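You operate a simulated robot arm through the tools that you are given. There is no shell and no other tool.

You are at the controls of a simulated robot arm. One attempt, no reset.

Task
Pump the press into the green, lock it, let the pressure off.

It is judged by the outcome, as a careful person would: the job done as asked, and still so three seconds after it is handed in. It fails if anything else is knocked over, pushed out of place, dropped, spilled or broken.

Robot
A 7-joint arm with a two-finger parallel gripper, fixed in place. Base frame: the origin is on the floor under the middle of its stand, x ahead of it, y to its left, z up; the work surface is at about z = 84. Lengths are in cm, angles in degrees, forces in N, time in s.
With the tool pointing down near the work surface it reaches from about 30 to 70 cm from the base axis. Its first joint turns from -66.0 to 66.0 degrees. Payload 1.57 kg.
The tool frame sits at the grasp point between the pads (the TCP): z along the fingers, y along the line on which they close. The tips reach 3 cm beyond it. Largest opening 11 cm; finger width 2.4, thickness 1.2; the body of the gripper, 4.8 by 11.2 cm, starts 7.8 cm behind the TCP.
Orientation is that of the tool frame in the base frame, as a unit quaternion [x, y, z, w]. With the fingers straight down and closing along the base's y, the tool's x points along the base's -x, its y along +y and its z along -z.

Tools
- The arm moves only by the tool nudge_tool. Its argument "motion" is a list of rows, each a list of 3 entries, a list of its own where there are three numbers: the shift along the base's x, y, z in cm, then the turn, a rotation vector about the base's x, y, z in degrees, then the finger opening in cm, from 0 to 11. In form: [[[dx, dy, dz], [wx, wy, wz], jaw], ...]. A call has 1 to 20 rows; each row is the pose to reach, as a shift and turn from the pose commanded when the call began. Rows are played at 5 a second. More than 5 cm and 8.6 degrees between two rows, or a gripper value outside its range, and nothing of the call is played. A pose out of reach is approached as far as the arm can. The call stops where the force on the tool passes 40 N (or 10 N more than at its start, if that is more) or the arm is blocked; 0.2 s more then pass. Each finger travels about 10.8 cm/s and halts on what it meets, pressing with about 34 N; the grip force reading is that of the motor and also rises with nothing between the fingers. The clock runs only during rows and for 0.2 s after the last one: add rows that repeat a pose to give the fingers time. It gives the time, the measured TCP pose, the force on the tool (base axes), the opening and the grip force at its end, in the units of the frame above (readings bear some noise), with the torque about the TCP (base axes, N m) and any sound that the robot's microphone picked up.
- Cameras (640 x 400 px; columns grow to the right, rows downward): "scene" is fixed at [17.5, -39.34, 142.54]; the picture's right is [0.72, -0.69, 0.00], its down [-0.26, -0.27, -0.93] and it looks along [0.64, 0.67, -0.38] (base axes); focal length 246 px, centre (320, 200). "wrist" rides on the gripper at [7, 1.6, -14.1] in the tool frame; the picture's right is [-0.23, 0.97, 0.00], its down [-0.86, -0.20, -0.48] and it looks along [-0.47, -0.11, 0.88] (tool axes); focal length 222 px, centre (320, 200). There is no depth. A picture from a camera that has moved, and an enlarged one, comes with that camera's place and axes in the base frame and with its lens.
- camera(camera): a new picture of that camera. The clock stands still meanwhile.
- zoom(camera, box): a new picture of the part [left, top, right, bottom] of that camera's present view, enlarged. The clock stands still meanwhile.
- close_job(): hands the job in; it is judged then, once.

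Places have to be worked out from the pictures, the camera data and where the tool is seen. Open the gripper and draw the arm clear of the work before you hand the job in, unless the task says otherwise.

The tools are called after ">>>" as a command line: name --argument value ..., lists and objects as JSON in quotes. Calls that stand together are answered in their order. nudge_tool: Moves the arm, as the interface text tells. Its arguments: {"type":"object","properties":{"motion":{"type":"array","items":{"type":"array"}}},"required":["motion"]} The other tools are called the same way: camera (camera) takes a picture; zoom (camera, box) takes an enlarged picture of a part of a camera's view; close_job () hands the job in.

At the start:

```text
time_s: 0.0
ee_pos: [37.87, 12.89, 125.76]
tcp_rot: [0.0, 1.0, 0.0, 0.0]
ft_force: [-0.5, 0.1, -0.4]
moment: [0.0, -0.02, 0.05]
opening: 10.99
grip_force: 0.0
```

scene: 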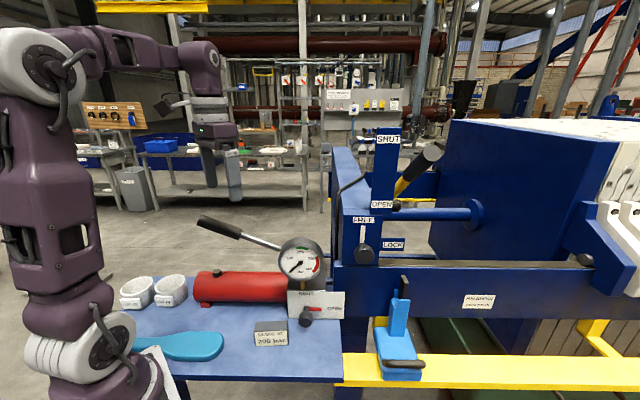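
wrist: 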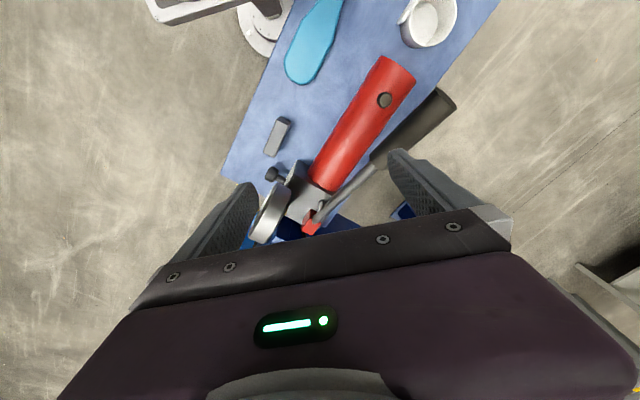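

I start by looking closely at the pump, gauge, valve and lock labels before moving anything.

>>> zoom --camera "scene" --box '[180, 200, 360, 360]'

>>> zoom --camera "scene" --box '[320, 110, 500, 270]'

>>> zoom --camera "scene" --box '[270, 230, 350, 330]'

>>> zoom --camera "scene" --box '[340, 260, 520, 400]'

>>> zoom --camera "wrist" --box '[200, 40, 480, 260]'

```text
2.50 times, centred on (270, 280) of scene
camera zoom: at [17.5, -39.34, 142.54], right [0.72, -0.69, 0.0], down [-0.26, -0.27, -0.93], along [0.64, 0.67, -0.38], focal length 614 px, centre (445, 0)
```

zoom: 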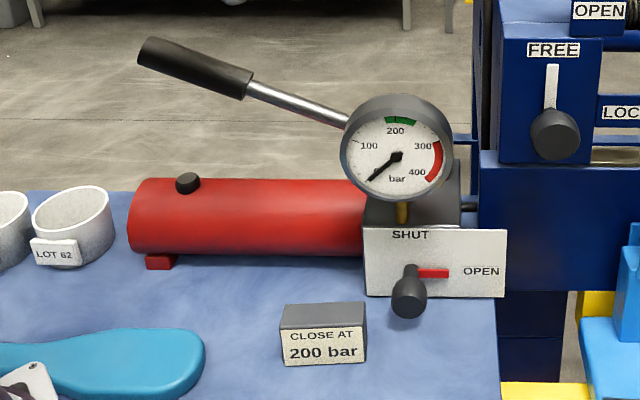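

```text
2.50 times, centred on (410, 190) of scene
camera zoom: at [17.5, -39.34, 142.54], right [0.72, -0.69, 0.0], down [-0.26, -0.27, -0.93], along [0.64, 0.67, -0.38], focal length 614 px, centre (95, 225)
```

zoom: 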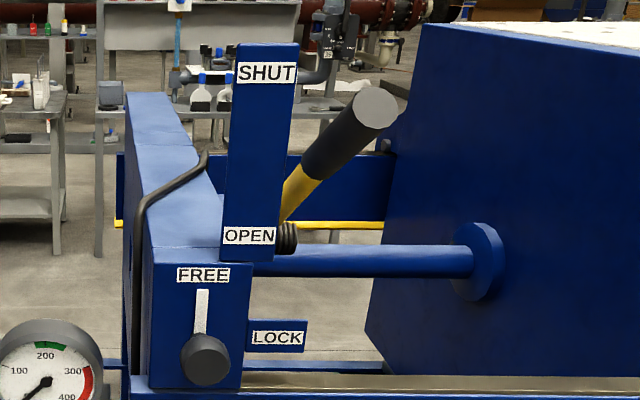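

```text
4.00 times, centred on (310, 280) of scene
camera zoom: at [17.5, -39.34, 142.54], right [0.72, -0.69, 0.0], down [-0.26, -0.27, -0.93], along [0.64, 0.67, -0.38], focal length 983 px, centre (360, -120)
```

zoom: 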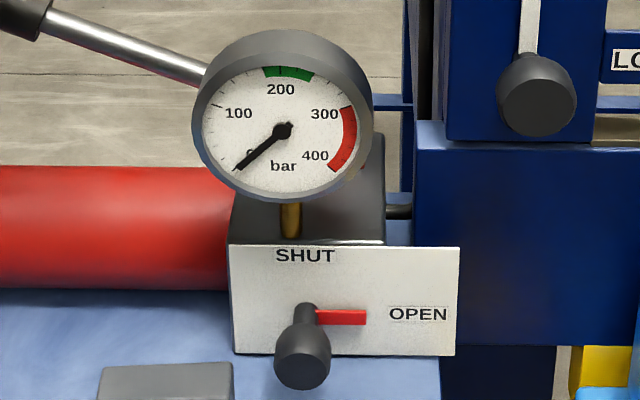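

```text
2.86 times, centred on (430, 330) of scene
camera zoom: at [17.5, -39.34, 142.54], right [0.72, -0.69, 0.0], down [-0.26, -0.27, -0.93], along [0.64, 0.67, -0.38], focal length 702 px, centre (6, -171)
```

zoom: 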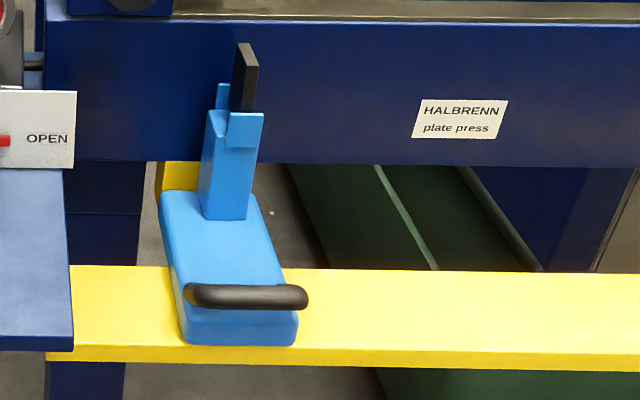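

```text
1.82 times, centred on (340, 150) of wrist
camera zoom: at [30.87, 14.6, 139.97], right [0.23, 0.97, 0.0], down [0.86, -0.2, 0.48], along [0.47, -0.11, -0.88], focal length 404 px, centre (284, 291)
```

zoom: 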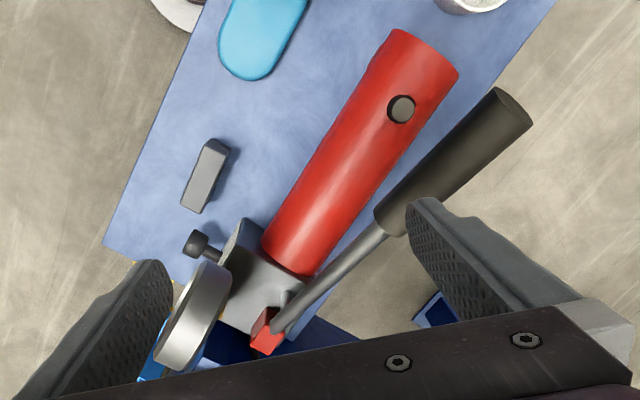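

The valve pointer (red) stands at OPEN, the lock pointer (white) at FREE, and the gauge reads 0; the pump runs along the scene camera's right axis. I will turn the tool to align with the pump (closing across the lever) to get a better look.

>>> nudge_tool --motion '[[[0, 0, 1], [0, 0, -7.3], 11], [[0, 0, 2], [0, 0, -14.6], 11], [[0, 0, 3], [0, 0, -21.9], 11], [[0, 0, 4], [0, 0, -29.2], 11], [[0, 0, 4], [0, 0, -36.5], 11], [[0, 0, 4], [0, 0, -43.8], 11]]'

>>> camera --camera "wrist"

>>> camera --camera "scene"

```text
time_s: 1.4
ee_pos: [37.82, 13.11, 129.68]
tcp_rot: [0.375, 0.927, -0.001, 0.0]
ft_force: [0.1, -0.7, -0.1]
moment: [0.03, 0.01, -0.01]
opening: 11.01
grip_force: 0.0
```

```text
taken
camera wrist: at [33.96, 19.02, 143.86], right [0.84, 0.54, 0.0], down [0.48, -0.74, 0.48], along [0.26, -0.4, -0.88], focal length 222 px, centre (320, 200)
```

wrist: 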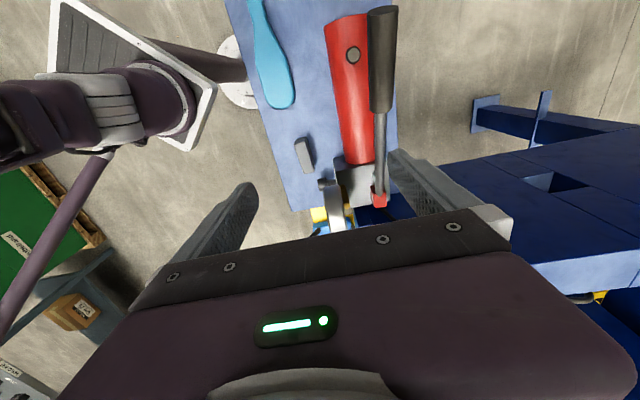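

```text
taken
```

scene: 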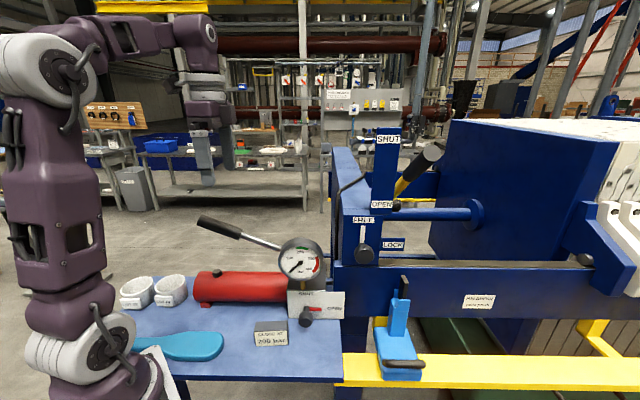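

The lever and gauge are visible from above; now I turn the tool a further -90° about z while moving toward the front side of the panel, staying high, so the wrist camera can look at the valve and lock from the front.

>>> nudge_tool --motion '[[[0, -2, 0], [0, 0, -8.2], 11], [[0, -4, 0], [0, 0, -16.4], 11], [[0, -6, 0], [0, 0, -24.6], 11], [[0, -8, 0], [0, 0, -32.8], 11], [[0, -10, 0], [0, 0, -41], 11], [[0, -12, 0], [0, 0, -49.2], 11], [[0, -14, 0], [0, 0, -57.4], 11], [[0, -16, 0], [0, 0, -65.6], 11], [[0, -18, 0], [0, 0, -73.8], 11], [[0, -20, 0], [0, 0, -82], 11], [[0, -22, 0], [0, 0, -90], 11], [[0, -22, 0], [0, 0, -90], 11]]'

>>> camera --camera "wrist"

>>> camera --camera "scene"

```text
time_s: 4.0
ee_pos: [37.96, -8.85, 129.73]
tcp_rot: [0.92, 0.392, -0.001, 0.0]
ft_force: [-0.3, -0.1, -0.6]
moment: [0.0, -0.02, 0.0]
opening: 11.02
grip_force: 0.0
```

```text
taken
camera wrist: at [43.9, -5.1, 143.89], right [0.54, -0.84, 0.0], down [-0.74, -0.48, 0.48], along [-0.4, -0.26, -0.88], focal length 222 px, centre (320, 200)
```

wrist: 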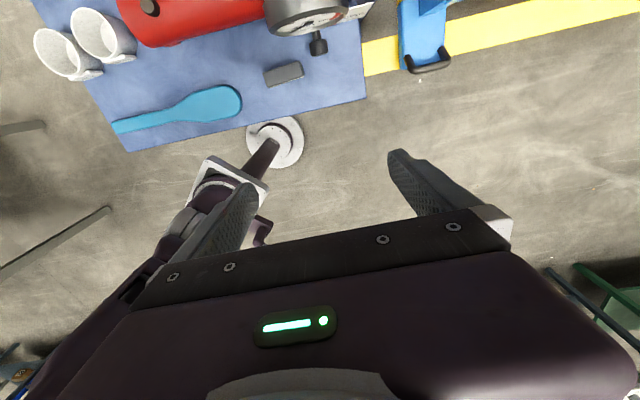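

```text
taken
```

scene: 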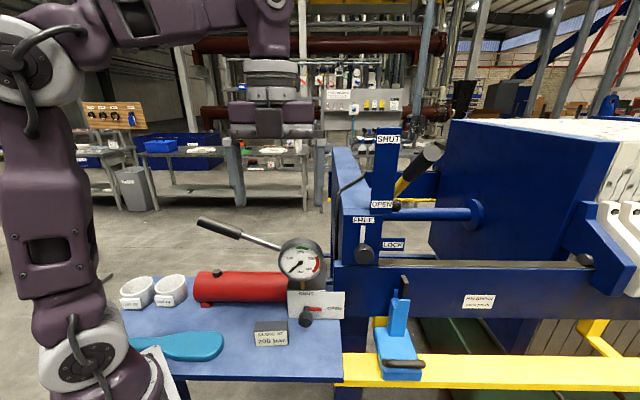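

I tilt the tool up by 75° about the panel's horizontal axis, so the fingers and camera face the panel from the front.

>>> nudge_tool --motion '[[[0, 0, -1], [5.4, -5.18, 0], 11], [[0, 0, -2], [10.8, -10.35, 0], 11], [[0, 0, -3], [16.2, -15.53, 0], 11], [[0, 0, -4], [21.6, -20.7, 0], 11], [[0, 0, -5], [27, -25.88, 0], 11], [[0, 0, -6], [32.4, -31.05, 0], 11], [[0, 0, -7], [37.8, -36.23, 0], 11], [[0, 0, -8], [43.2, -41.4, 0], 11], [[0, 0, -9], [48.6, -46.58, 0], 11], [[0, 0, -10], [54, -51.75, 0], 11], [[0, 0, -10], [54, -51.75, 0], 11]]'

>>> camera --camera "wrist"

>>> camera --camera "scene"

```text
time_s: 6.4
ee_pos: [37.86, -8.97, 119.95]
tcp_rot: [0.731, 0.311, 0.559, -0.238]
ft_force: [1.5, -0.3, 0.1]
moment: [0.01, 0.0, 0.01]
opening: 11.02
grip_force: 0.1
```

```text
taken
camera wrist: at [30.81, -18.71, 130.34], right [0.66, -0.72, -0.22], down [-0.62, -0.36, -0.7], along [0.42, 0.6, -0.68], focal length 222 px, centre (320, 200)
```

wrist: 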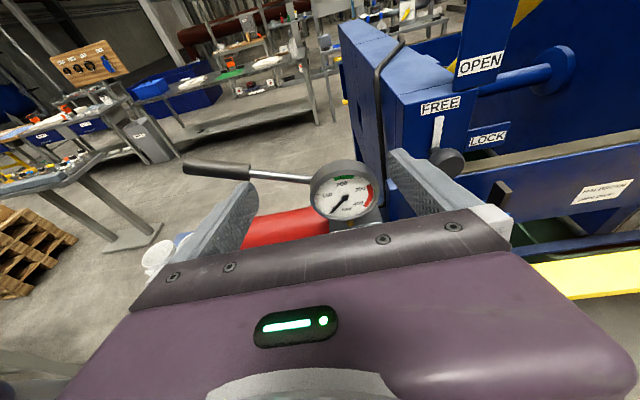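

```text
taken
```

scene: 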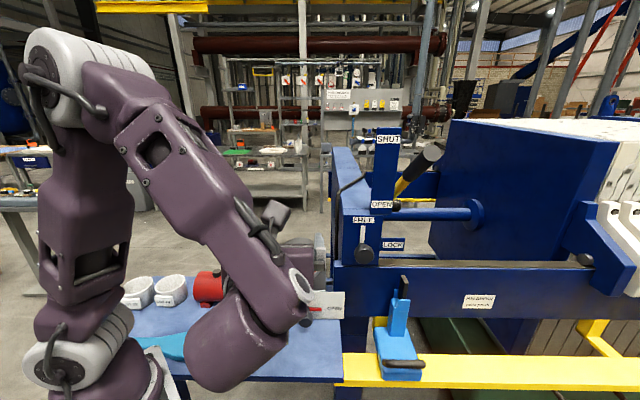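

The arm reaches this attitude comfortably. I zoom on the lock, the lever behind it and the gauge in the wrist view.

>>> zoom --camera "wrist" --box '[330, 0, 610, 200]'

>>> zoom --camera "wrist" --box '[160, 130, 420, 270]'

>>> zoom --camera "scene" --box '[360, 120, 460, 220]'

```text
2.00 times, centred on (470, 100) of wrist
camera zoom: at [30.81, -18.71, 130.34], right [0.66, -0.72, -0.22], down [-0.62, -0.36, -0.7], along [0.42, 0.6, -0.68], focal length 444 px, centre (20, 400)
```

zoom: 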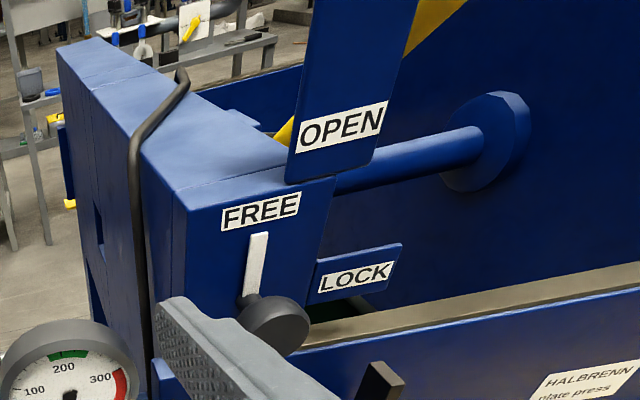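

```text
2.46 times, centred on (290, 200) of wrist
camera zoom: at [30.81, -18.71, 130.34], right [0.66, -0.72, -0.22], down [-0.62, -0.36, -0.7], along [0.42, 0.6, -0.68], focal length 547 px, centre (394, 200)
```

zoom: 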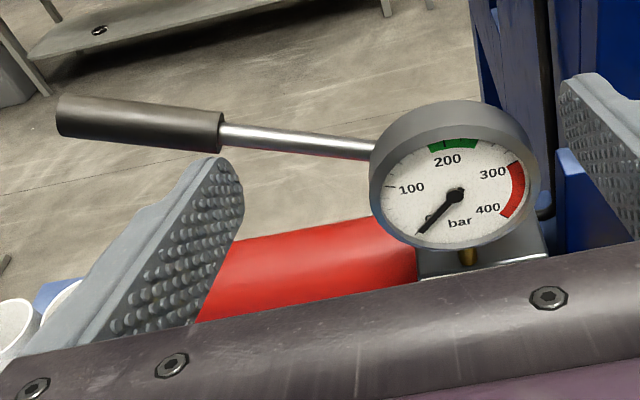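

```text
4.00 times, centred on (410, 170) of scene
camera zoom: at [17.5, -39.34, 142.54], right [0.72, -0.69, 0.0], down [-0.26, -0.27, -0.93], along [0.64, 0.67, -0.38], focal length 983 px, centre (-40, 320)
```

zoom: 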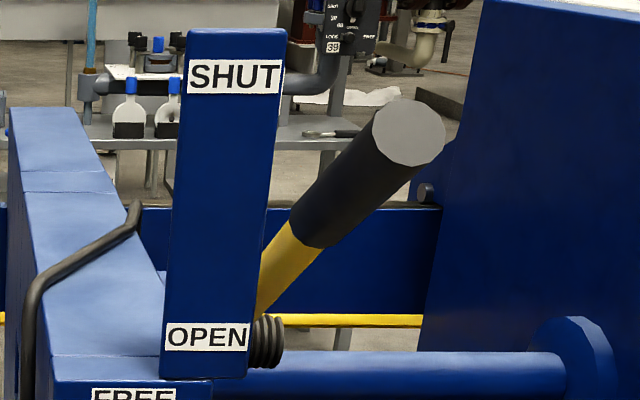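

The yellow/black lever next to the OPEN/SHUT post is unclear, so I move the hand up and to the right, away from anything, to view it and the lock from the front.

>>> nudge_tool --motion '[[[1.5, -2, 3], [1.5, -1.4, 0], 11], [[3, -4, 6], [3, -2.8, 0], 11], [[4.5, -6, 9], [4.5, -4.2, 0], 11], [[6, -8, 12], [6, -5.6, 0], 11], [[8, -10, 15], [7.2, -6.9, 0], 11], [[8, -10, 15], [7.2, -6.9, 0], 11]]'

>>> camera --camera "wrist"

>>> camera --camera "scene"

```text
time_s: 7.8
ee_pos: [45.88, -19.38, 134.81]
tcp_rot: [0.68, 0.289, 0.62, -0.264]
ft_force: [0.0, 0.6, -1.0]
moment: [0.03, -0.02, 0.05]
opening: 11.01
grip_force: 0.0
```

```text
taken
camera wrist: at [37.73, -30.29, 142.97], right [0.69, -0.69, -0.23], down [-0.53, -0.26, -0.81], along [0.5, 0.68, -0.54], focal length 222 px, centre (320, 200)
```

wrist: 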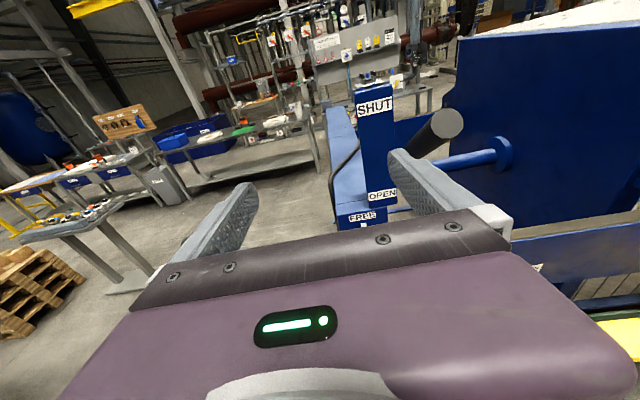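

```text
taken
```

scene: 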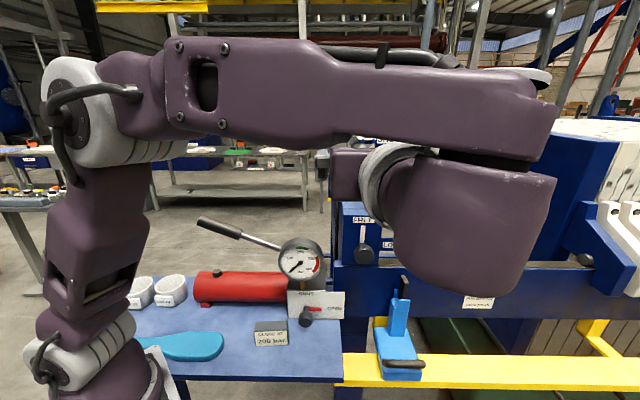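

The lever by the post seems to swing in the vertical plane across the press. I want its side profile, so I turn the hand to look along the press axis (a -90° turn about z) while backing toward the base.

>>> nudge_tool --motion '[[[-0.4, 1.3, 0.5], [0, 0, -8.2], 11], [[-0.8, 2.6, 1], [0, 0, -16.4], 11], [[-1.2, 3.9, 1.5], [0, 0, -24.6], 11], [[-1.6, 5.2, 2], [0, 0, -32.8], 11], [[-2, 6.5, 2.5], [0, 0, -41], 11], [[-2.4, 7.8, 3], [0, 0, -49.2], 11], [[-2.8, 9.1, 3.5], [0, 0, -57.4], 11], [[-3.2, 10.4, 4], [0, 0, -65.6], 11], [[-3.6, 11.7, 4.5], [0, 0, -73.8], 11], [[-4, 13, 5], [0, 0, -82], 11], [[-4, 14, 5], [0, 0, -90], 11], [[-4, 14, 5], [0, 0, -90], 11]]'

>>> camera --camera "wrist"

>>> camera --camera "scene"

```text
time_s: 10.4
ee_pos: [35.24, -10.52, 137.42]
tcp_rot: [0.693, -0.248, 0.637, 0.229]
ft_force: [-1.0, 0.3, 0.6]
moment: [-0.03, -0.02, 0.0]
opening: 11.01
grip_force: 0.0
out of reach, approached as far as the arm can: row 10, 11, 12
```

```text
taken
camera wrist: at [23.75, -3.25, 145.59], right [-0.63, -0.74, -0.22], down [-0.3, 0.5, -0.81], along [0.71, -0.45, -0.54], focal length 222 px, centre (320, 200)
```

wrist: 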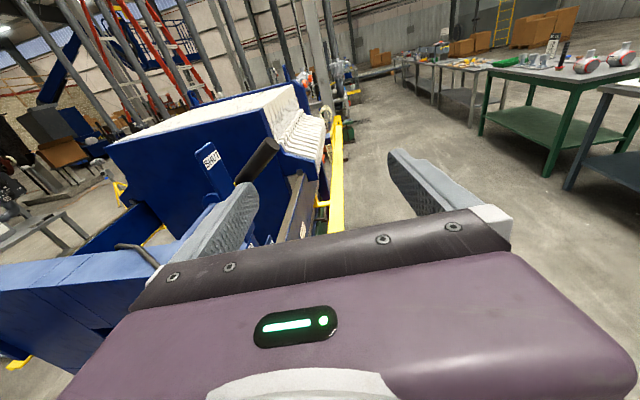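

```text
taken
```

scene: 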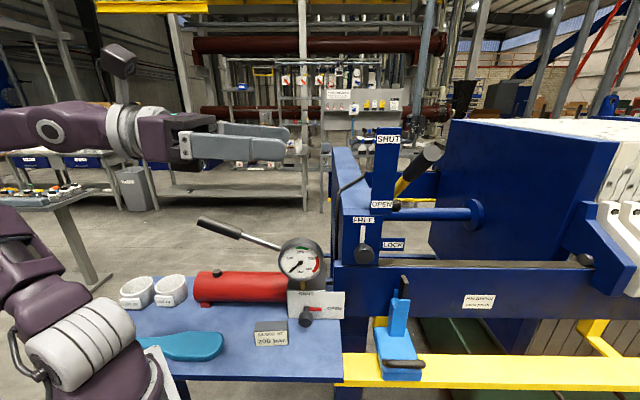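

>>> zoom --camera "wrist" --box '[100, 110, 340, 270]'

```text
2.50 times, centred on (220, 190) of wrist
camera zoom: at [23.75, -3.25, 145.59], right [-0.63, -0.74, -0.22], down [-0.3, 0.5, -0.81], along [0.71, -0.45, -0.54], focal length 555 px, centre (570, 225)
```

zoom: 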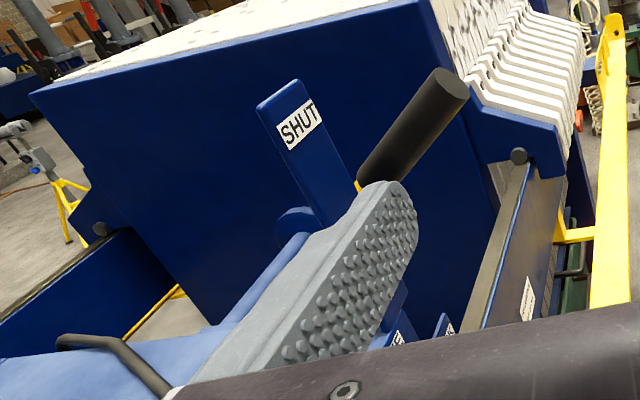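

The left finger hides the lever's pivot; I shift the hand in the +v direction (away from the scene camera) and slightly forward so the lever shows between the fingers.

>>> nudge_tool --motion '[[[2, 2.5, 0], [0, 0, 0], 11], [[4, 5, 0], [0, 0, 0], 11], [[6, 7.5, 0], [0, 0, 0], 11], [[8, 10, 0], [0, 0, 0], 11], [[10, 12, 0], [0, 0, 0], 11], [[10, 12, 0], [0, 0, 0], 11]]'

>>> camera --camera "wrist"

```text
time_s: 11.8
ee_pos: [35.81, -6.35, 134.25]
tcp_rot: [0.695, -0.232, 0.645, 0.218]
ft_force: [-0.2, -0.2, -1.1]
moment: [0.02, 0.02, 0.01]
opening: 11.0
grip_force: 0.1
out of reach, approached as far as the arm can: row 1, 2, 3, 4, 5, 6
```

```text
taken
camera wrist: at [23.97, 0.46, 142.14], right [-0.6, -0.77, -0.22], down [-0.31, 0.48, -0.82], along [0.74, -0.42, -0.53], focal length 222 px, centre (320, 200)
```

wrist: 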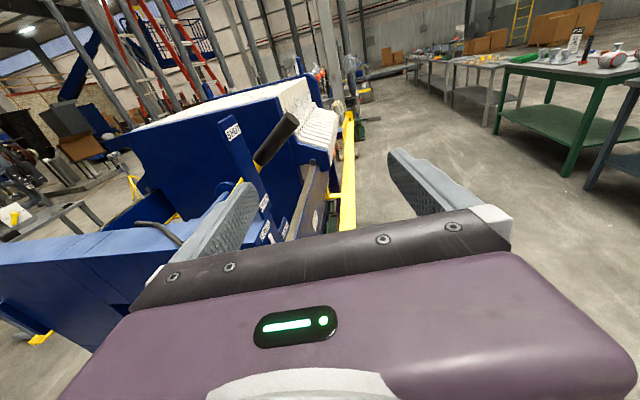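

>>> zoom --camera "wrist" --box '[170, 90, 370, 250]'

```text
2.50 times, centred on (270, 170) of wrist
camera zoom: at [23.97, 0.46, 142.14], right [-0.6, -0.77, -0.22], down [-0.31, 0.48, -0.82], along [0.74, -0.42, -0.53], focal length 555 px, centre (445, 275)
```

zoom: 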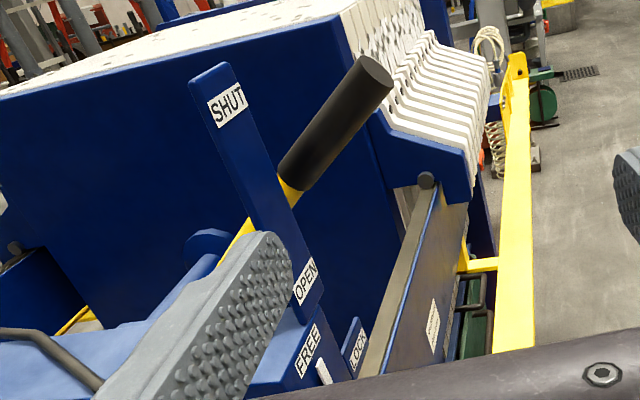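

The lever leans toward the operator at the OPEN label and passes beside the post; it is not obviously part of the pump circuit, so I leave it alone for now. I undo the last moves to face the panel again and then descend to inspect the valve.

>>> nudge_tool --motion '[[[-1, -2.2, -0.5], [0, 0, 8.2], 11], [[-2, -4.4, -1], [0, 0, 16.4], 11], [[-3, -6.6, -1.5], [0, 0, 24.6], 11], [[-4, -8.8, -2], [0, 0, 32.8], 11], [[-5, -11, -2.5], [0, 0, 41], 11], [[-6, -13.2, -3], [0, 0, 49.2], 11], [[-6.5, -15.4, -3.5], [0, 0, 57.4], 11], [[-7, -17.6, -4], [0, 0, 65.6], 11], [[-8, -19.8, -4.5], [0, 0, 73.8], 11], [[-9, -22, -5], [0, 0, 82], 11], [[-10, -22, -5], [0, 0, 90], 11], [[-10, -22, -5], [0, 0, 90], 11]]'

>>> camera --camera "wrist"

```text
time_s: 14.2
ee_pos: [22.3, -22.8, 129.65]
tcp_rot: [0.672, 0.338, 0.586, -0.303]
ft_force: [0.1, 0.5, 0.0]
moment: [-0.02, 0.01, 0.0]
opening: 10.98
grip_force: 0.2
stopped in row 12: the arm was blocked; the commanded pose is now the measured one
```

```text
taken
camera wrist: at [15.98, -34.62, 138.46], right [0.77, -0.6, -0.24], down [-0.51, -0.35, -0.78], along [0.38, 0.72, -0.58], focal length 222 px, centre (320, 200)
```

wrist: 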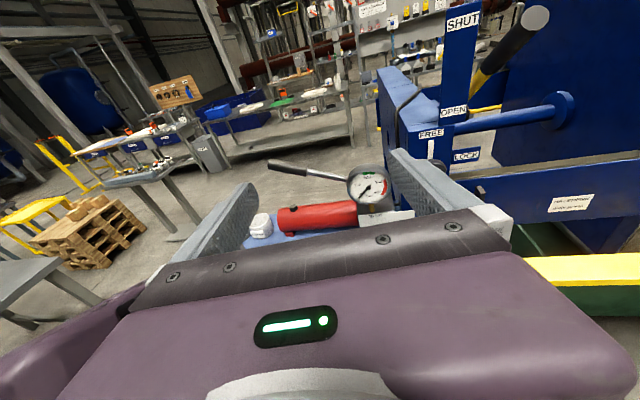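

Readings show the hand stopped at (22.3, -22.8, 129.7), pose re-based. I go down toward a viewing pose in front of the valve, tilted about 40° down, with the fingers narrowed so they clear the sign.

>>> nudge_tool --motion '[[[1.7, 1.1, -3.5], [-2.46, 2.05, -0.78], 8], [[3.4, 2.2, -7], [-4.92, 4.1, -1.56], 5], [[5.1, 3.3, -10.5], [-7.38, 6.15, -2.34], 5], [[6.8, 4.4, -14], [-9.84, 8.2, -3.12], 5], [[8.5, 5.5, -17.5], [-12.3, 10.25, -3.9], 5], [[10.2, 6.6, -21], [-14.76, 12.3, -4.68], 5], [[11.9, 7.7, -24.5], [-17.22, 14.35, -5.46], 5], [[13.6, 8.8, -28], [-19.68, 16.4, -6.24], 5], [[15.3, 9.9, -31.5], [-22.14, 18.45, -7.02], 5], [[16.8, 11.2, -33.6], [-24.6, 20.5, -7.8], 5], [[16.8, 11.2, -33.6], [-24.6, 20.5, -7.8], 5]]'

>>> camera --camera "wrist"

>>> camera --camera "scene"

```text
time_s: 15.0
ee_pos: [28.1, -25.53, 125.44]
tcp_rot: [0.725, 0.341, 0.578, -0.154]
ft_force: [0.2, -1.0, 0.0]
moment: [-0.01, -0.03, 0.03]
opening: 5.03
grip_force: 0.0
stopped in row 3: the arm was blocked; the commanded pose is now the measured one
```

```text
taken
camera wrist: at [19.59, -33.51, 136.28], right [0.63, -0.77, -0.05], down [-0.57, -0.42, -0.7], along [0.52, 0.48, -0.71], focal length 222 px, centre (320, 200)
```

wrist: 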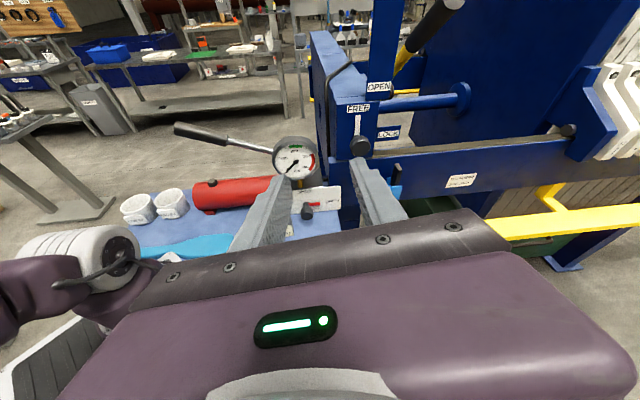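

```text
taken
```

scene: 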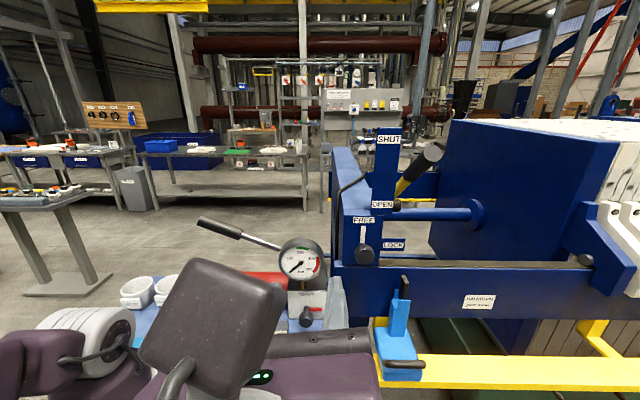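

The arm was blocked in that cramped spot near its base, so I first move out to the roomier pose used before, around (38, -9, 118), fixing heading and roll with a 30° downward tilt.

>>> nudge_tool --motion '[[[1.2, 2, 0], [-0.3, 2, 0.25], 5], [[2.4, 4, -1], [-0.6, 4, 0.5], 5], [[3.7, 6.2, -2], [-0.9, 6.2, 0.75], 5], [[4.9, 8.2, -3], [-1.2, 8.3, 1], 5], [[6.2, 10.3, -4], [-1.5, 10.4, 1.25], 5], [[7.4, 12.4, -5.5], [-1.75, 12.4, 1.5], 5], [[8.7, 14.5, -6.5], [-2.05, 14.5, 1.75], 5], [[9.9, 16.5, -7.4], [-2.35, 16.6, 2], 5], [[9.9, 16.5, -7.4], [-2.35, 16.6, 2], 5]]'

>>> camera --camera "wrist"

>>> camera --camera "scene"

```text
time_s: 17.0
ee_pos: [38.03, -9.24, 117.61]
tcp_rot: [0.798, 0.337, 0.458, -0.202]
ft_force: [0.0, 0.1, -0.1]
moment: [0.01, -0.02, 0.01]
opening: 4.99
grip_force: 0.1
```

```text
taken
camera wrist: at [33.25, -16.97, 130.78], right [0.62, -0.75, -0.21], down [-0.73, -0.46, -0.5], along [0.28, 0.46, -0.84], focal length 222 px, centre (320, 200)
```

wrist: 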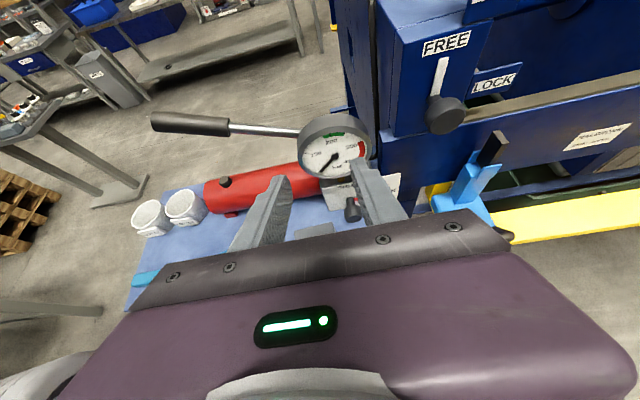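

```text
taken
```

scene: 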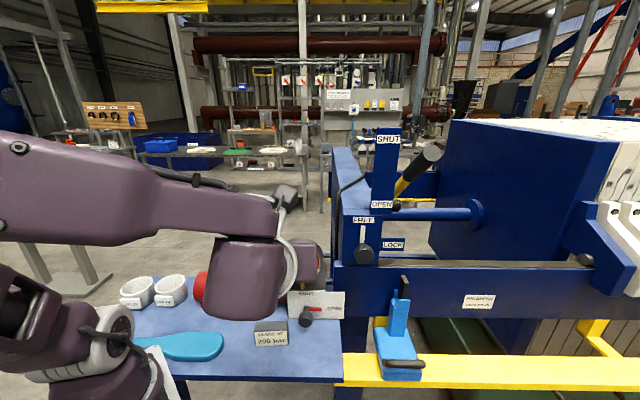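

Good, well-conditioned pose now. I descend straight down about 12 cm in front of the table and look again.

>>> nudge_tool --motion '[[[0, -0.5, -3], [0, 0, 0], 5], [[0, -1, -6], [0, 0, 0], 5], [[0.5, -1.5, -9], [0, 0, 0], 5], [[1, -2, -12], [0, 0, 0], 5], [[1, -2.4, -15], [0, 0, 0], 5], [[1, -2.4, -15], [0, 0, 0], 5]]'

>>> camera --camera "wrist"

>>> camera --camera "scene"

```text
time_s: 18.4
ee_pos: [37.68, -11.9, 104.95]
tcp_rot: [0.802, 0.344, 0.454, -0.183]
ft_force: [0.5, 0.3, -0.9]
moment: [0.01, -0.01, -0.02]
opening: 5.0
grip_force: 0.0
out of reach, approached as far as the arm can: row 3, 4, 5, 6
```

```text
taken
camera wrist: at [32.66, -18.9, 118.41], right [0.62, -0.77, -0.18], down [-0.73, -0.48, -0.48], along [0.29, 0.43, -0.86], focal length 222 px, centre (320, 200)
```

wrist: 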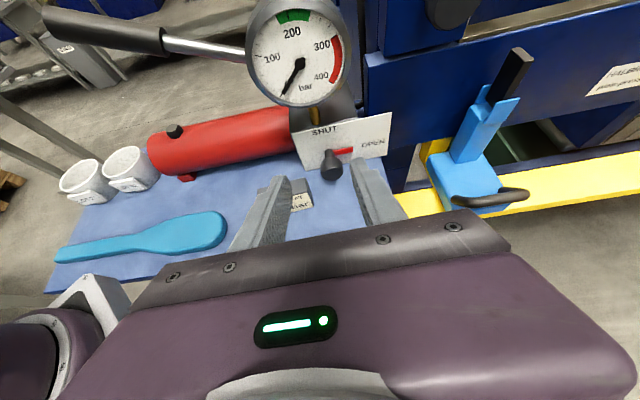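

```text
taken
```

scene: 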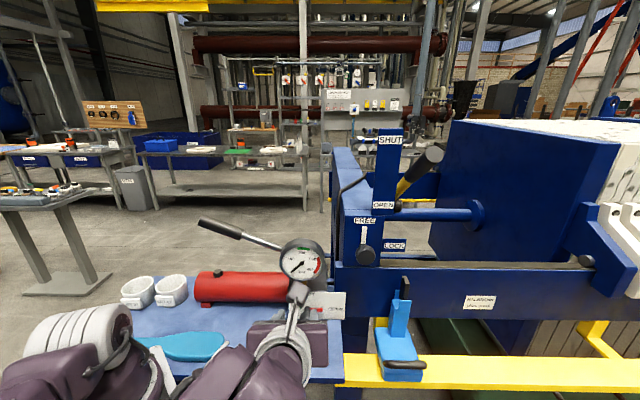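

The valve is now well in view; I zoom in on it to measure the knob.

>>> zoom --camera "wrist" --box '[260, 90, 420, 220]'

>>> zoom --camera "wrist" --box '[20, 0, 400, 200]'

```text
3.08 times, centred on (340, 155) of wrist
camera zoom: at [32.66, -18.9, 118.41], right [0.62, -0.77, -0.18], down [-0.73, -0.48, -0.48], along [0.29, 0.43, -0.86], focal length 684 px, centre (258, 338)
```

zoom: 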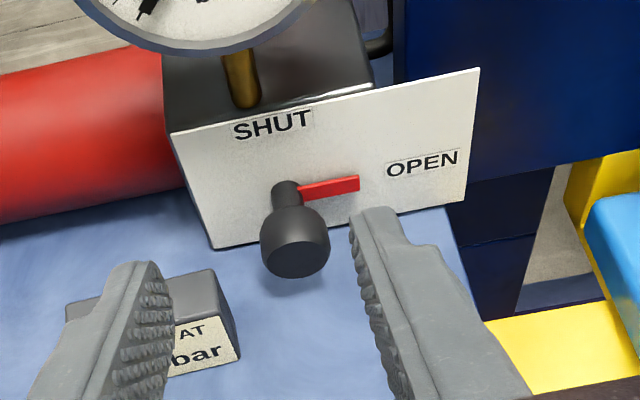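

```text
1.68 times, centred on (210, 100) of wrist
camera zoom: at [32.66, -18.9, 118.41], right [0.62, -0.77, -0.18], down [-0.73, -0.48, -0.48], along [0.29, 0.43, -0.86], focal length 374 px, centre (505, 368)
```

zoom: 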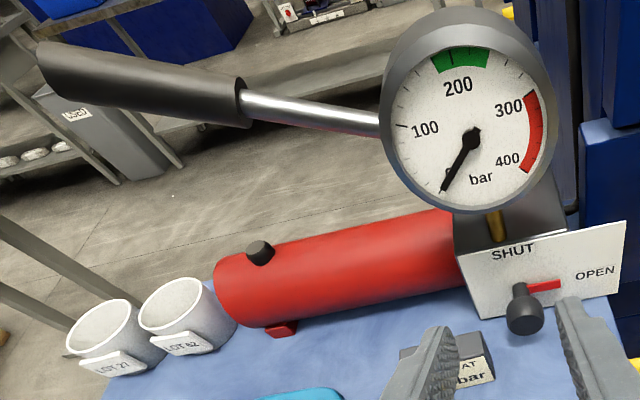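

The knob is on a stem standing about 4 cm out of the panel, centred near (48.2, -1.9, 88.4). I go to a stand-off 8 cm short of it, tilted 45° down.

>>> nudge_tool --motion '[[[1.3, 1.2, -1], [-1.9, 1.8, 0], 6], [[2.6, 2.4, -2.5], [-3.9, 3.7, 0], 6], [[3.9, 3.6, -4.5], [-5.8, 5.6, 0], 6], [[5.2, 4.8, -7], [-7.8, 7.5, 0], 6], [[6.6, 5.9, -9.5], [-9.75, 9.34, 0], 6], [[6.6, 5.9, -10.8], [-9.75, 9.34, 0], 6], [[6.6, 5.9, -10.8], [-9.75, 9.34, 0], 6]]'

>>> camera --camera "wrist"

>>> camera --camera "scene"

```text
time_s: 20.0
ee_pos: [35.37, -12.22, 103.22]
tcp_rot: [0.847, 0.357, 0.361, -0.16]
ft_force: [0.1, -0.1, -0.1]
moment: [-0.05, 0.02, -0.04]
opening: 6.02
grip_force: 0.0
out of reach, approached as far as the arm can: row 1, 2, 3, 4, 5, 6, 7
```

```text
taken
camera wrist: at [32.95, -17.56, 118.04], right [0.59, -0.79, -0.18], down [-0.8, -0.53, -0.29], along [0.13, 0.31, -0.94], focal length 222 px, centre (320, 200)
```

wrist: 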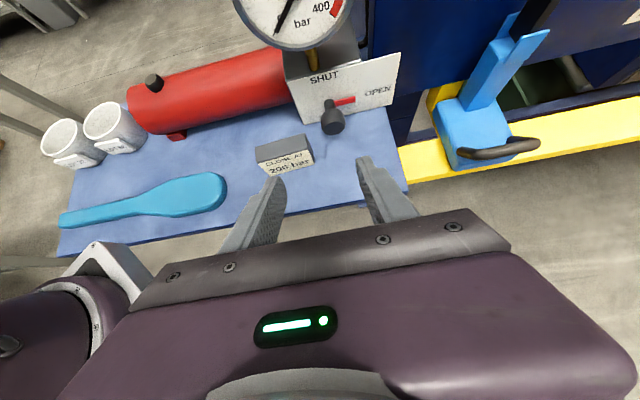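

```text
taken
```

scene: 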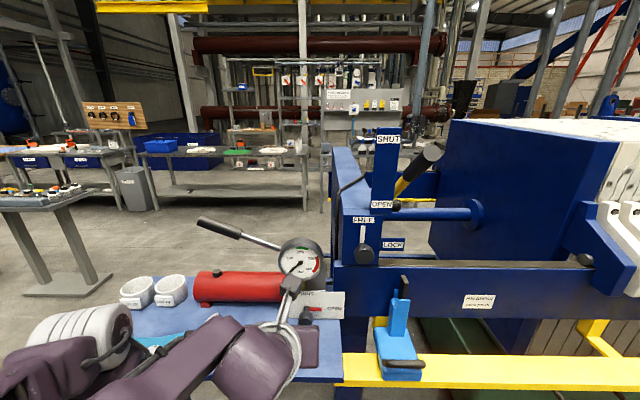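

The arm configuration has become folded near a joint limit, so I lift back up and outward with the tool returning to straight-down, to recover a better elbow posture.

>>> nudge_tool --motion '[[[0.3, 0.3, 3], [-1, 1, 0], 6], [[0.6, 0.6, 6], [-2, 2, 0], 6], [[1, 1, 10], [-5, 5, 0], 6], [[2, 1.5, 14], [-9, 8.6, 0], 6], [[3.5, 2.5, 18], [-13, 12.4, 0], 6], [[5, 3.5, 21], [-17, 16.3, 0], 6], [[6.5, 5, 24], [-21, 20.1, 0], 6], [[8, 6, 26], [-25, 23.9, 0], 6], [[9.6, 7.2, 27], [-29, 27.7, 0], 6], [[9.6, 7.2, 27], [-32.5, 31.1, 0], 6], [[9.6, 7.2, 27], [-32.5, 31.1, 0], 6]]'

>>> camera --camera "scene"

```text
time_s: 22.4
ee_pos: [45.13, -4.76, 129.28]
tcp_rot: [0.922, 0.387, 0.011, -0.008]
ft_force: [0.5, 1.1, -0.4]
moment: [0.01, 0.02, 0.0]
opening: 6.0
grip_force: 0.2
```

```text
taken
```

scene: 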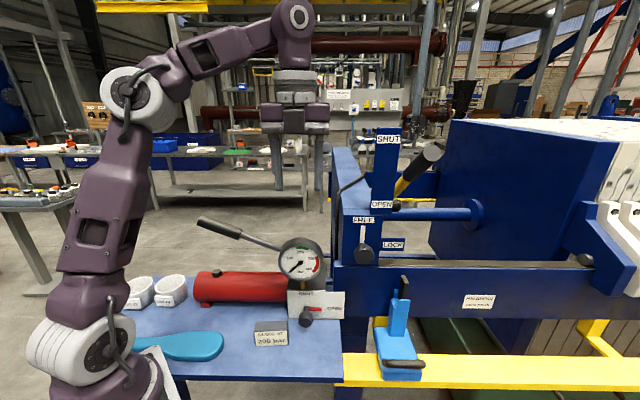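

The elbow is back up. I tilt 45° toward the panel again while lowering a little, staying further out from the base this time.

>>> nudge_tool --motion '[[[0, 0, -1.5], [5.4, -5.2, 0], 6], [[0, 0, -3], [10.8, -10.4, 0], 6], [[0, 0, -5], [16.2, -15.5, 0], 6], [[-0.5, -0.5, -8], [21.6, -20.7, 0], 6], [[-1, -1, -11], [27, -25.9, 0], 6], [[-1, -1, -14], [32.5, -31.1, 0], 6], [[-1, -1, -18], [32.5, -31.1, 0], 6], [[-1, -1, -22], [32.5, -31.1, 0], 6], [[-1, -1, -22], [32.5, -31.1, 0], 6]]'

>>> camera --camera "scene"

>>> camera --camera "wrist"

```text
time_s: 24.4
ee_pos: [43.98, -5.85, 107.55]
tcp_rot: [0.847, 0.356, 0.362, -0.16]
ft_force: [0.2, 0.2, -0.7]
moment: [0.03, -0.04, 0.0]
opening: 6.01
grip_force: 0.0
```

```text
taken
```

scene: 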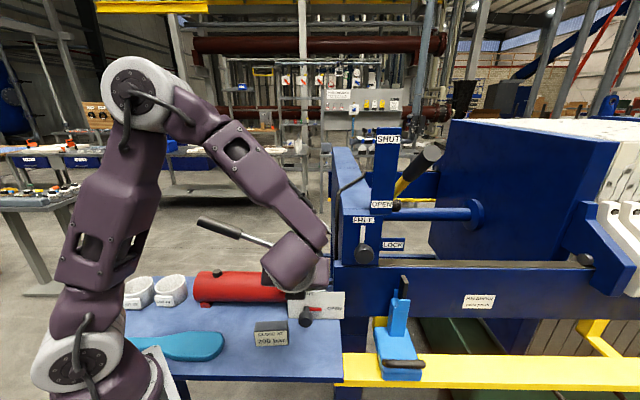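

```text
taken
camera wrist: at [41.37, -11.19, 122.34], right [0.59, -0.79, -0.18], down [-0.8, -0.53, -0.29], along [0.13, 0.31, -0.94], focal length 222 px, centre (320, 200)
```

wrist: 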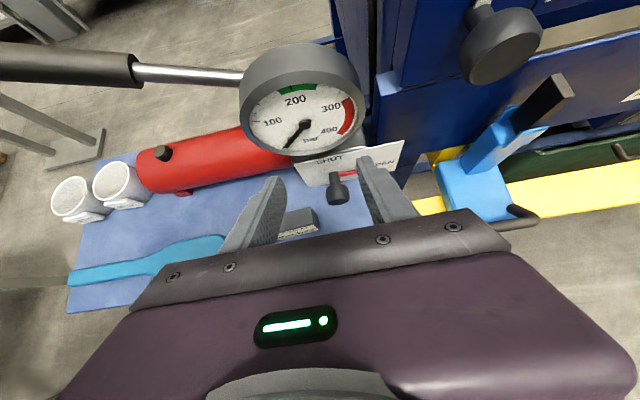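

Good posture: elbow up and clear. I descend to the stand-off in front of the knob, rolled +22° about the knob axis so a 45° turn ends at -23°.

>>> nudge_tool --motion '[[[0.5, -0.2, -3], [3, 3.2, 0], 6], [[0.9, -0.4, -6], [6, 6.4, 0], 6], [[1.3, -0.6, -9], [9.1, 9.5, 0], 6], [[1.7, -0.8, -12], [12.2, 12.7, 0], 6], [[2.0, -0.95, -14.6], [15.2, 15.9, 0], 6], [[2.0, -0.95, -14.6], [15.2, 15.9, 0], 6]]'

>>> camera --camera "scene"

>>> camera --camera "wrist"

```text
time_s: 25.8
ee_pos: [46.22, -6.98, 92.8]
tcp_rot: [0.86, 0.28, 0.285, -0.318]
ft_force: [0.5, 0.3, -0.4]
moment: [0.01, 0.02, 0.01]
opening: 6.02
grip_force: 0.0
```

```text
taken
```

scene: 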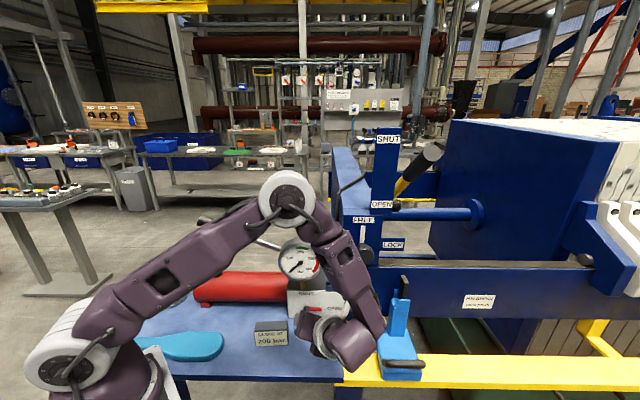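

```text
taken
camera wrist: at [47.67, -16.04, 105.94], right [0.49, -0.69, -0.53], down [-0.86, -0.47, -0.19], along [-0.12, 0.55, -0.83], focal length 222 px, centre (320, 200)
```

wrist: 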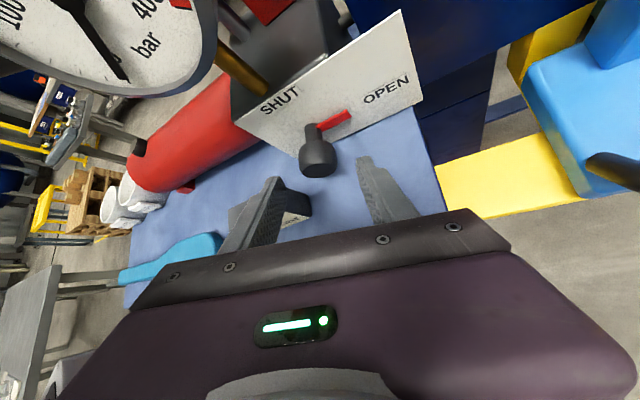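

The knob sits right between the fingers' line (computed offset about 0.2 cm), 7 cm ahead. I advance along the tool axis to 1.5 cm short of the knob centre, keeping the tips off the table.

>>> nudge_tool --motion '[[[0.4, 1.05, -0.9], [0, 0, 0], 5.4], [[0.8, 2.1, -1.8], [0, 0, 0], 5.4], [[1.2, 3.15, -2.7], [0, 0, 0], 5.4], [[1.62, 4.18, -3.54], [0, 0, 0], 5.4], [[1.62, 4.18, -3.54], [0, 0, 0], 5.4]]'

>>> camera --camera "wrist"

>>> zoom --camera "scene" --box '[240, 240, 400, 380]'

```text
time_s: 27.0
ee_pos: [47.68, -2.67, 89.38]
tcp_rot: [0.86, 0.28, 0.285, -0.317]
ft_force: [0.4, 0.4, 0.5]
moment: [0.01, -0.01, 0.0]
opening: 5.41
grip_force: 0.1
```

```text
taken
camera wrist: at [49.01, -11.63, 102.4], right [0.49, -0.69, -0.53], down [-0.86, -0.47, -0.19], along [-0.12, 0.55, -0.83], focal length 222 px, centre (320, 200)
```

wrist: 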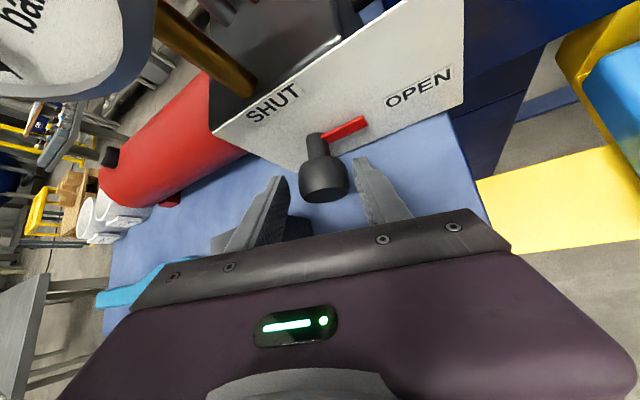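

```text
2.86 times, centred on (320, 310) of scene
camera zoom: at [17.5, -39.34, 142.54], right [0.72, -0.69, 0.0], down [-0.26, -0.27, -0.93], along [0.64, 0.67, -0.38], focal length 702 px, centre (320, -114)
```

zoom: 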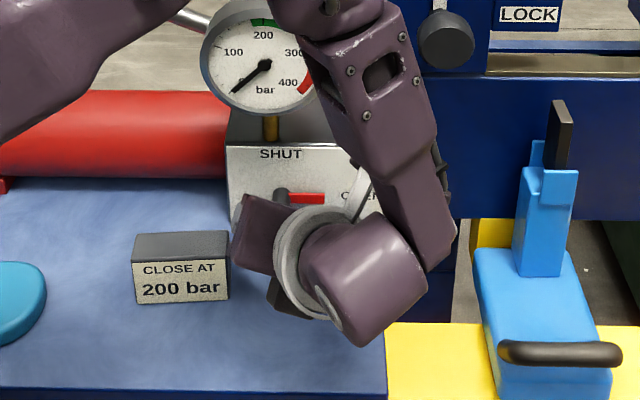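

The knob lies centred between the pads, about 1.5–2 cm ahead of the TCP. I close on it.

>>> nudge_tool --motion '[[[0, 0, 0], [0, 0, 0], 4], [[0, 0, 0], [0, 0, 0], 2.5], [[0, 0, 0], [0, 0, 0], 2.5], [[0, 0, 0], [0, 0, 0], 2.5]]'

>>> camera --camera "wrist"

```text
time_s: 28.0
ee_pos: [47.61, -2.8, 89.37]
tcp_rot: [0.86, 0.279, 0.285, -0.317]
ft_force: [14.0, -11.1, -5.9]
moment: [-0.14, -0.06, -0.34]
opening: 4.17
grip_force: 9.8
```

```text
taken
camera wrist: at [49.05, -11.72, 102.4], right [0.49, -0.69, -0.53], down [-0.86, -0.47, -0.19], along [-0.11, 0.55, -0.83], focal length 222 px, centre (320, 200)
```

wrist: 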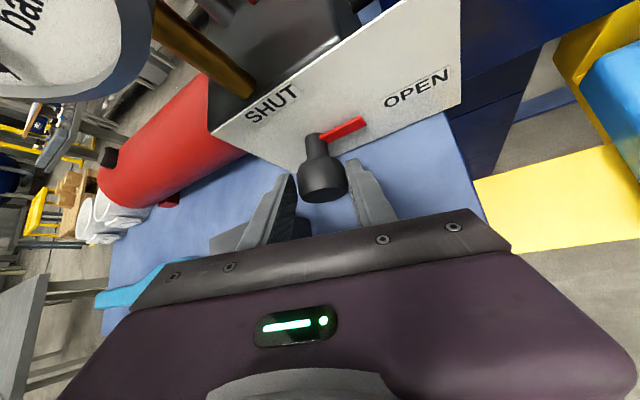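

Opening halted at 4.17 with an 18 N side force along the closing line: only the right finger touches. I shift the tool about 0.25 cm toward that side so both pads bear.

>>> nudge_tool --motion '[[[0.08, -0.08, -0.05], [0, 0, 0], 2.5], [[0.17, -0.16, -0.1], [0, 0, 0], 2.5], [[0.17, -0.16, -0.1], [0, 0, 0], 2.5]]'

```text
time_s: 28.8
ee_pos: [47.87, -2.81, 89.24]
tcp_rot: [0.86, 0.28, 0.284, -0.319]
ft_force: [6.9, -13.0, -2.2]
moment: [-0.01, -0.19, -0.3]
opening: 3.76
grip_force: 30.5
```

Both pads now bear (opening 3.76, grip 30 N). I ease the remaining side load with another small shift, then check.

>>> nudge_tool --motion '[[[0.1, -0.12, -0.06], [0, 0, 0], 2.5], [[0.2, -0.24, -0.12], [0, 0, 0], 2.5], [[0.2, -0.24, -0.12], [0, 0, 0], 2.5]]'

```text
time_s: 29.6
ee_pos: [47.8, -2.84, 89.12]
tcp_rot: [0.858, 0.281, 0.285, -0.321]
ft_force: [-13.7, 4.9, 10.5]
moment: [0.21, 0.01, 0.47]
opening: 3.75
grip_force: 44.0
```

The side load flipped sign, so the centre is about halfway back. I back off half of that and turn the knob 45° counter-clockwise (toward SHUT) about its axis, in 7.5° steps.

>>> nudge_tool --motion '[[[-0.1, 0.12, 0.06], [0, 0, 0], 2.5], [[-0.2, 0.22, 0.1], [-5.2, -5.4, 0], 2.5], [[-0.3, 0.32, 0.13], [-10.4, -10.8, 0], 2.5], [[-0.4, 0.41, 0.14], [-15.6, -16.2, 0], 2.5], [[-0.51, 0.51, 0.13], [-20.8, -21.7, 0], 2.5], [[-0.61, 0.61, 0.1], [-26, -27.1, 0], 2.5], [[-0.71, 0.7, 0.06], [-31.1, -32.5, 0], 2.5], [[-0.71, 0.7, 0.06], [-31.1, -32.5, 0], 2.5]]'

>>> camera --camera "wrist"

>>> zoom --camera "scene" --box '[240, 240, 400, 380]'

```text
time_s: 31.4
ee_pos: [47.27, -2.56, 89.25]
tcp_rot: [0.801, 0.42, 0.427, 0.015]
ft_force: [11.4, -9.9, -0.3]
moment: [-0.47, 0.25, -0.82]
opening: 3.72
grip_force: 43.3
```

```text
taken
camera wrist: at [40.5, -3.64, 103.54], right [0.58, -0.78, 0.22], down [-0.7, -0.62, -0.35], along [0.41, 0.05, -0.91], focal length 222 px, centre (320, 200)
```

wrist: 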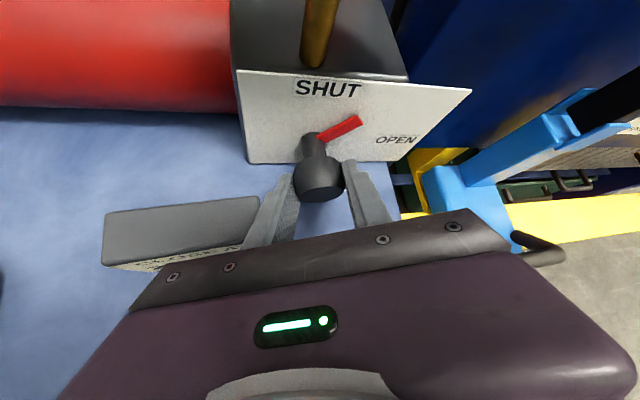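

```text
2.86 times, centred on (320, 310) of scene
camera zoom: at [17.52, -39.36, 142.52], right [0.72, -0.69, 0.0], down [-0.26, -0.27, -0.93], along [0.64, 0.67, -0.38], focal length 702 px, centre (320, -114)
```

zoom: 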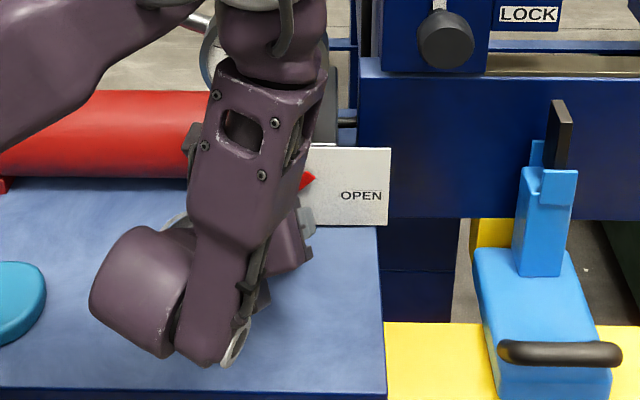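

The pointer has turned about 40–45° toward SHUT. I open the fingers, swing back around the knob by 50° in place (without touching), and regrasp.

>>> nudge_tool --motion '[[[0, 0, 0], [0, 0, 0], 5.4], [[0, 0, 0], [0, 0, 0], 5.4], [[0.1, -0.09, 0.04], [5.2, 5.4, 0], 5.4], [[0.2, -0.19, 0.07], [10.4, 10.8, 0], 5.4], [[0.3, -0.29, 0.08], [15.6, 16.2, 0], 5.4], [[0.41, -0.39, 0.07], [20.8, 21.7, 0], 5.4], [[0.51, -0.49, 0.04], [26, 27.1, 0], 5.4], [[0.61, -0.58, 0], [31.1, 32.5, 0], 5.4], [[0.68, -0.65, -0.04], [34.6, 36.1, 0], 5.4], [[0.68, -0.65, -0.04], [34.6, 36.1, 0], 5.4]]'

>>> camera --camera "wrist"

>>> camera --camera "scene"

```text
time_s: 33.6
ee_pos: [48.12, -2.88, 89.16]
tcp_rot: [0.858, 0.261, 0.266, -0.353]
ft_force: [0.0, 0.2, -0.6]
moment: [0.04, -0.01, -0.01]
opening: 5.41
grip_force: 0.1
```

```text
taken
camera wrist: at [50.23, -12.69, 101.53], right [0.45, -0.66, -0.6], down [-0.87, -0.46, -0.16], along [-0.17, 0.6, -0.78], focal length 222 px, centre (320, 200)
```

wrist: 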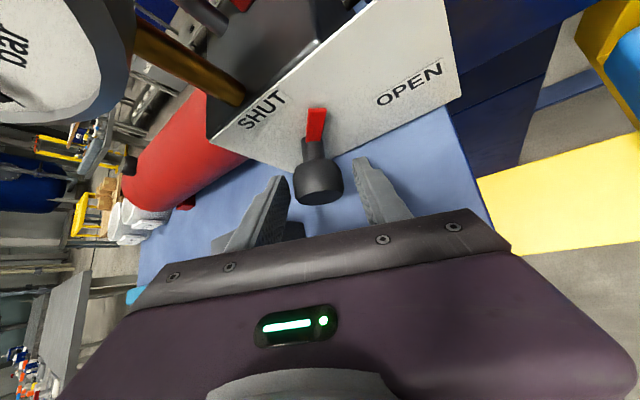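

```text
taken
```

scene: 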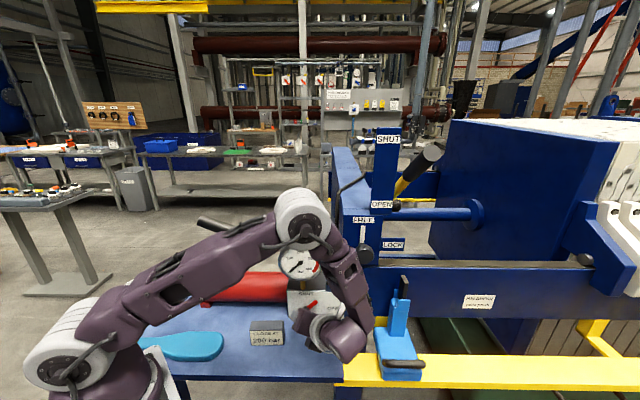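

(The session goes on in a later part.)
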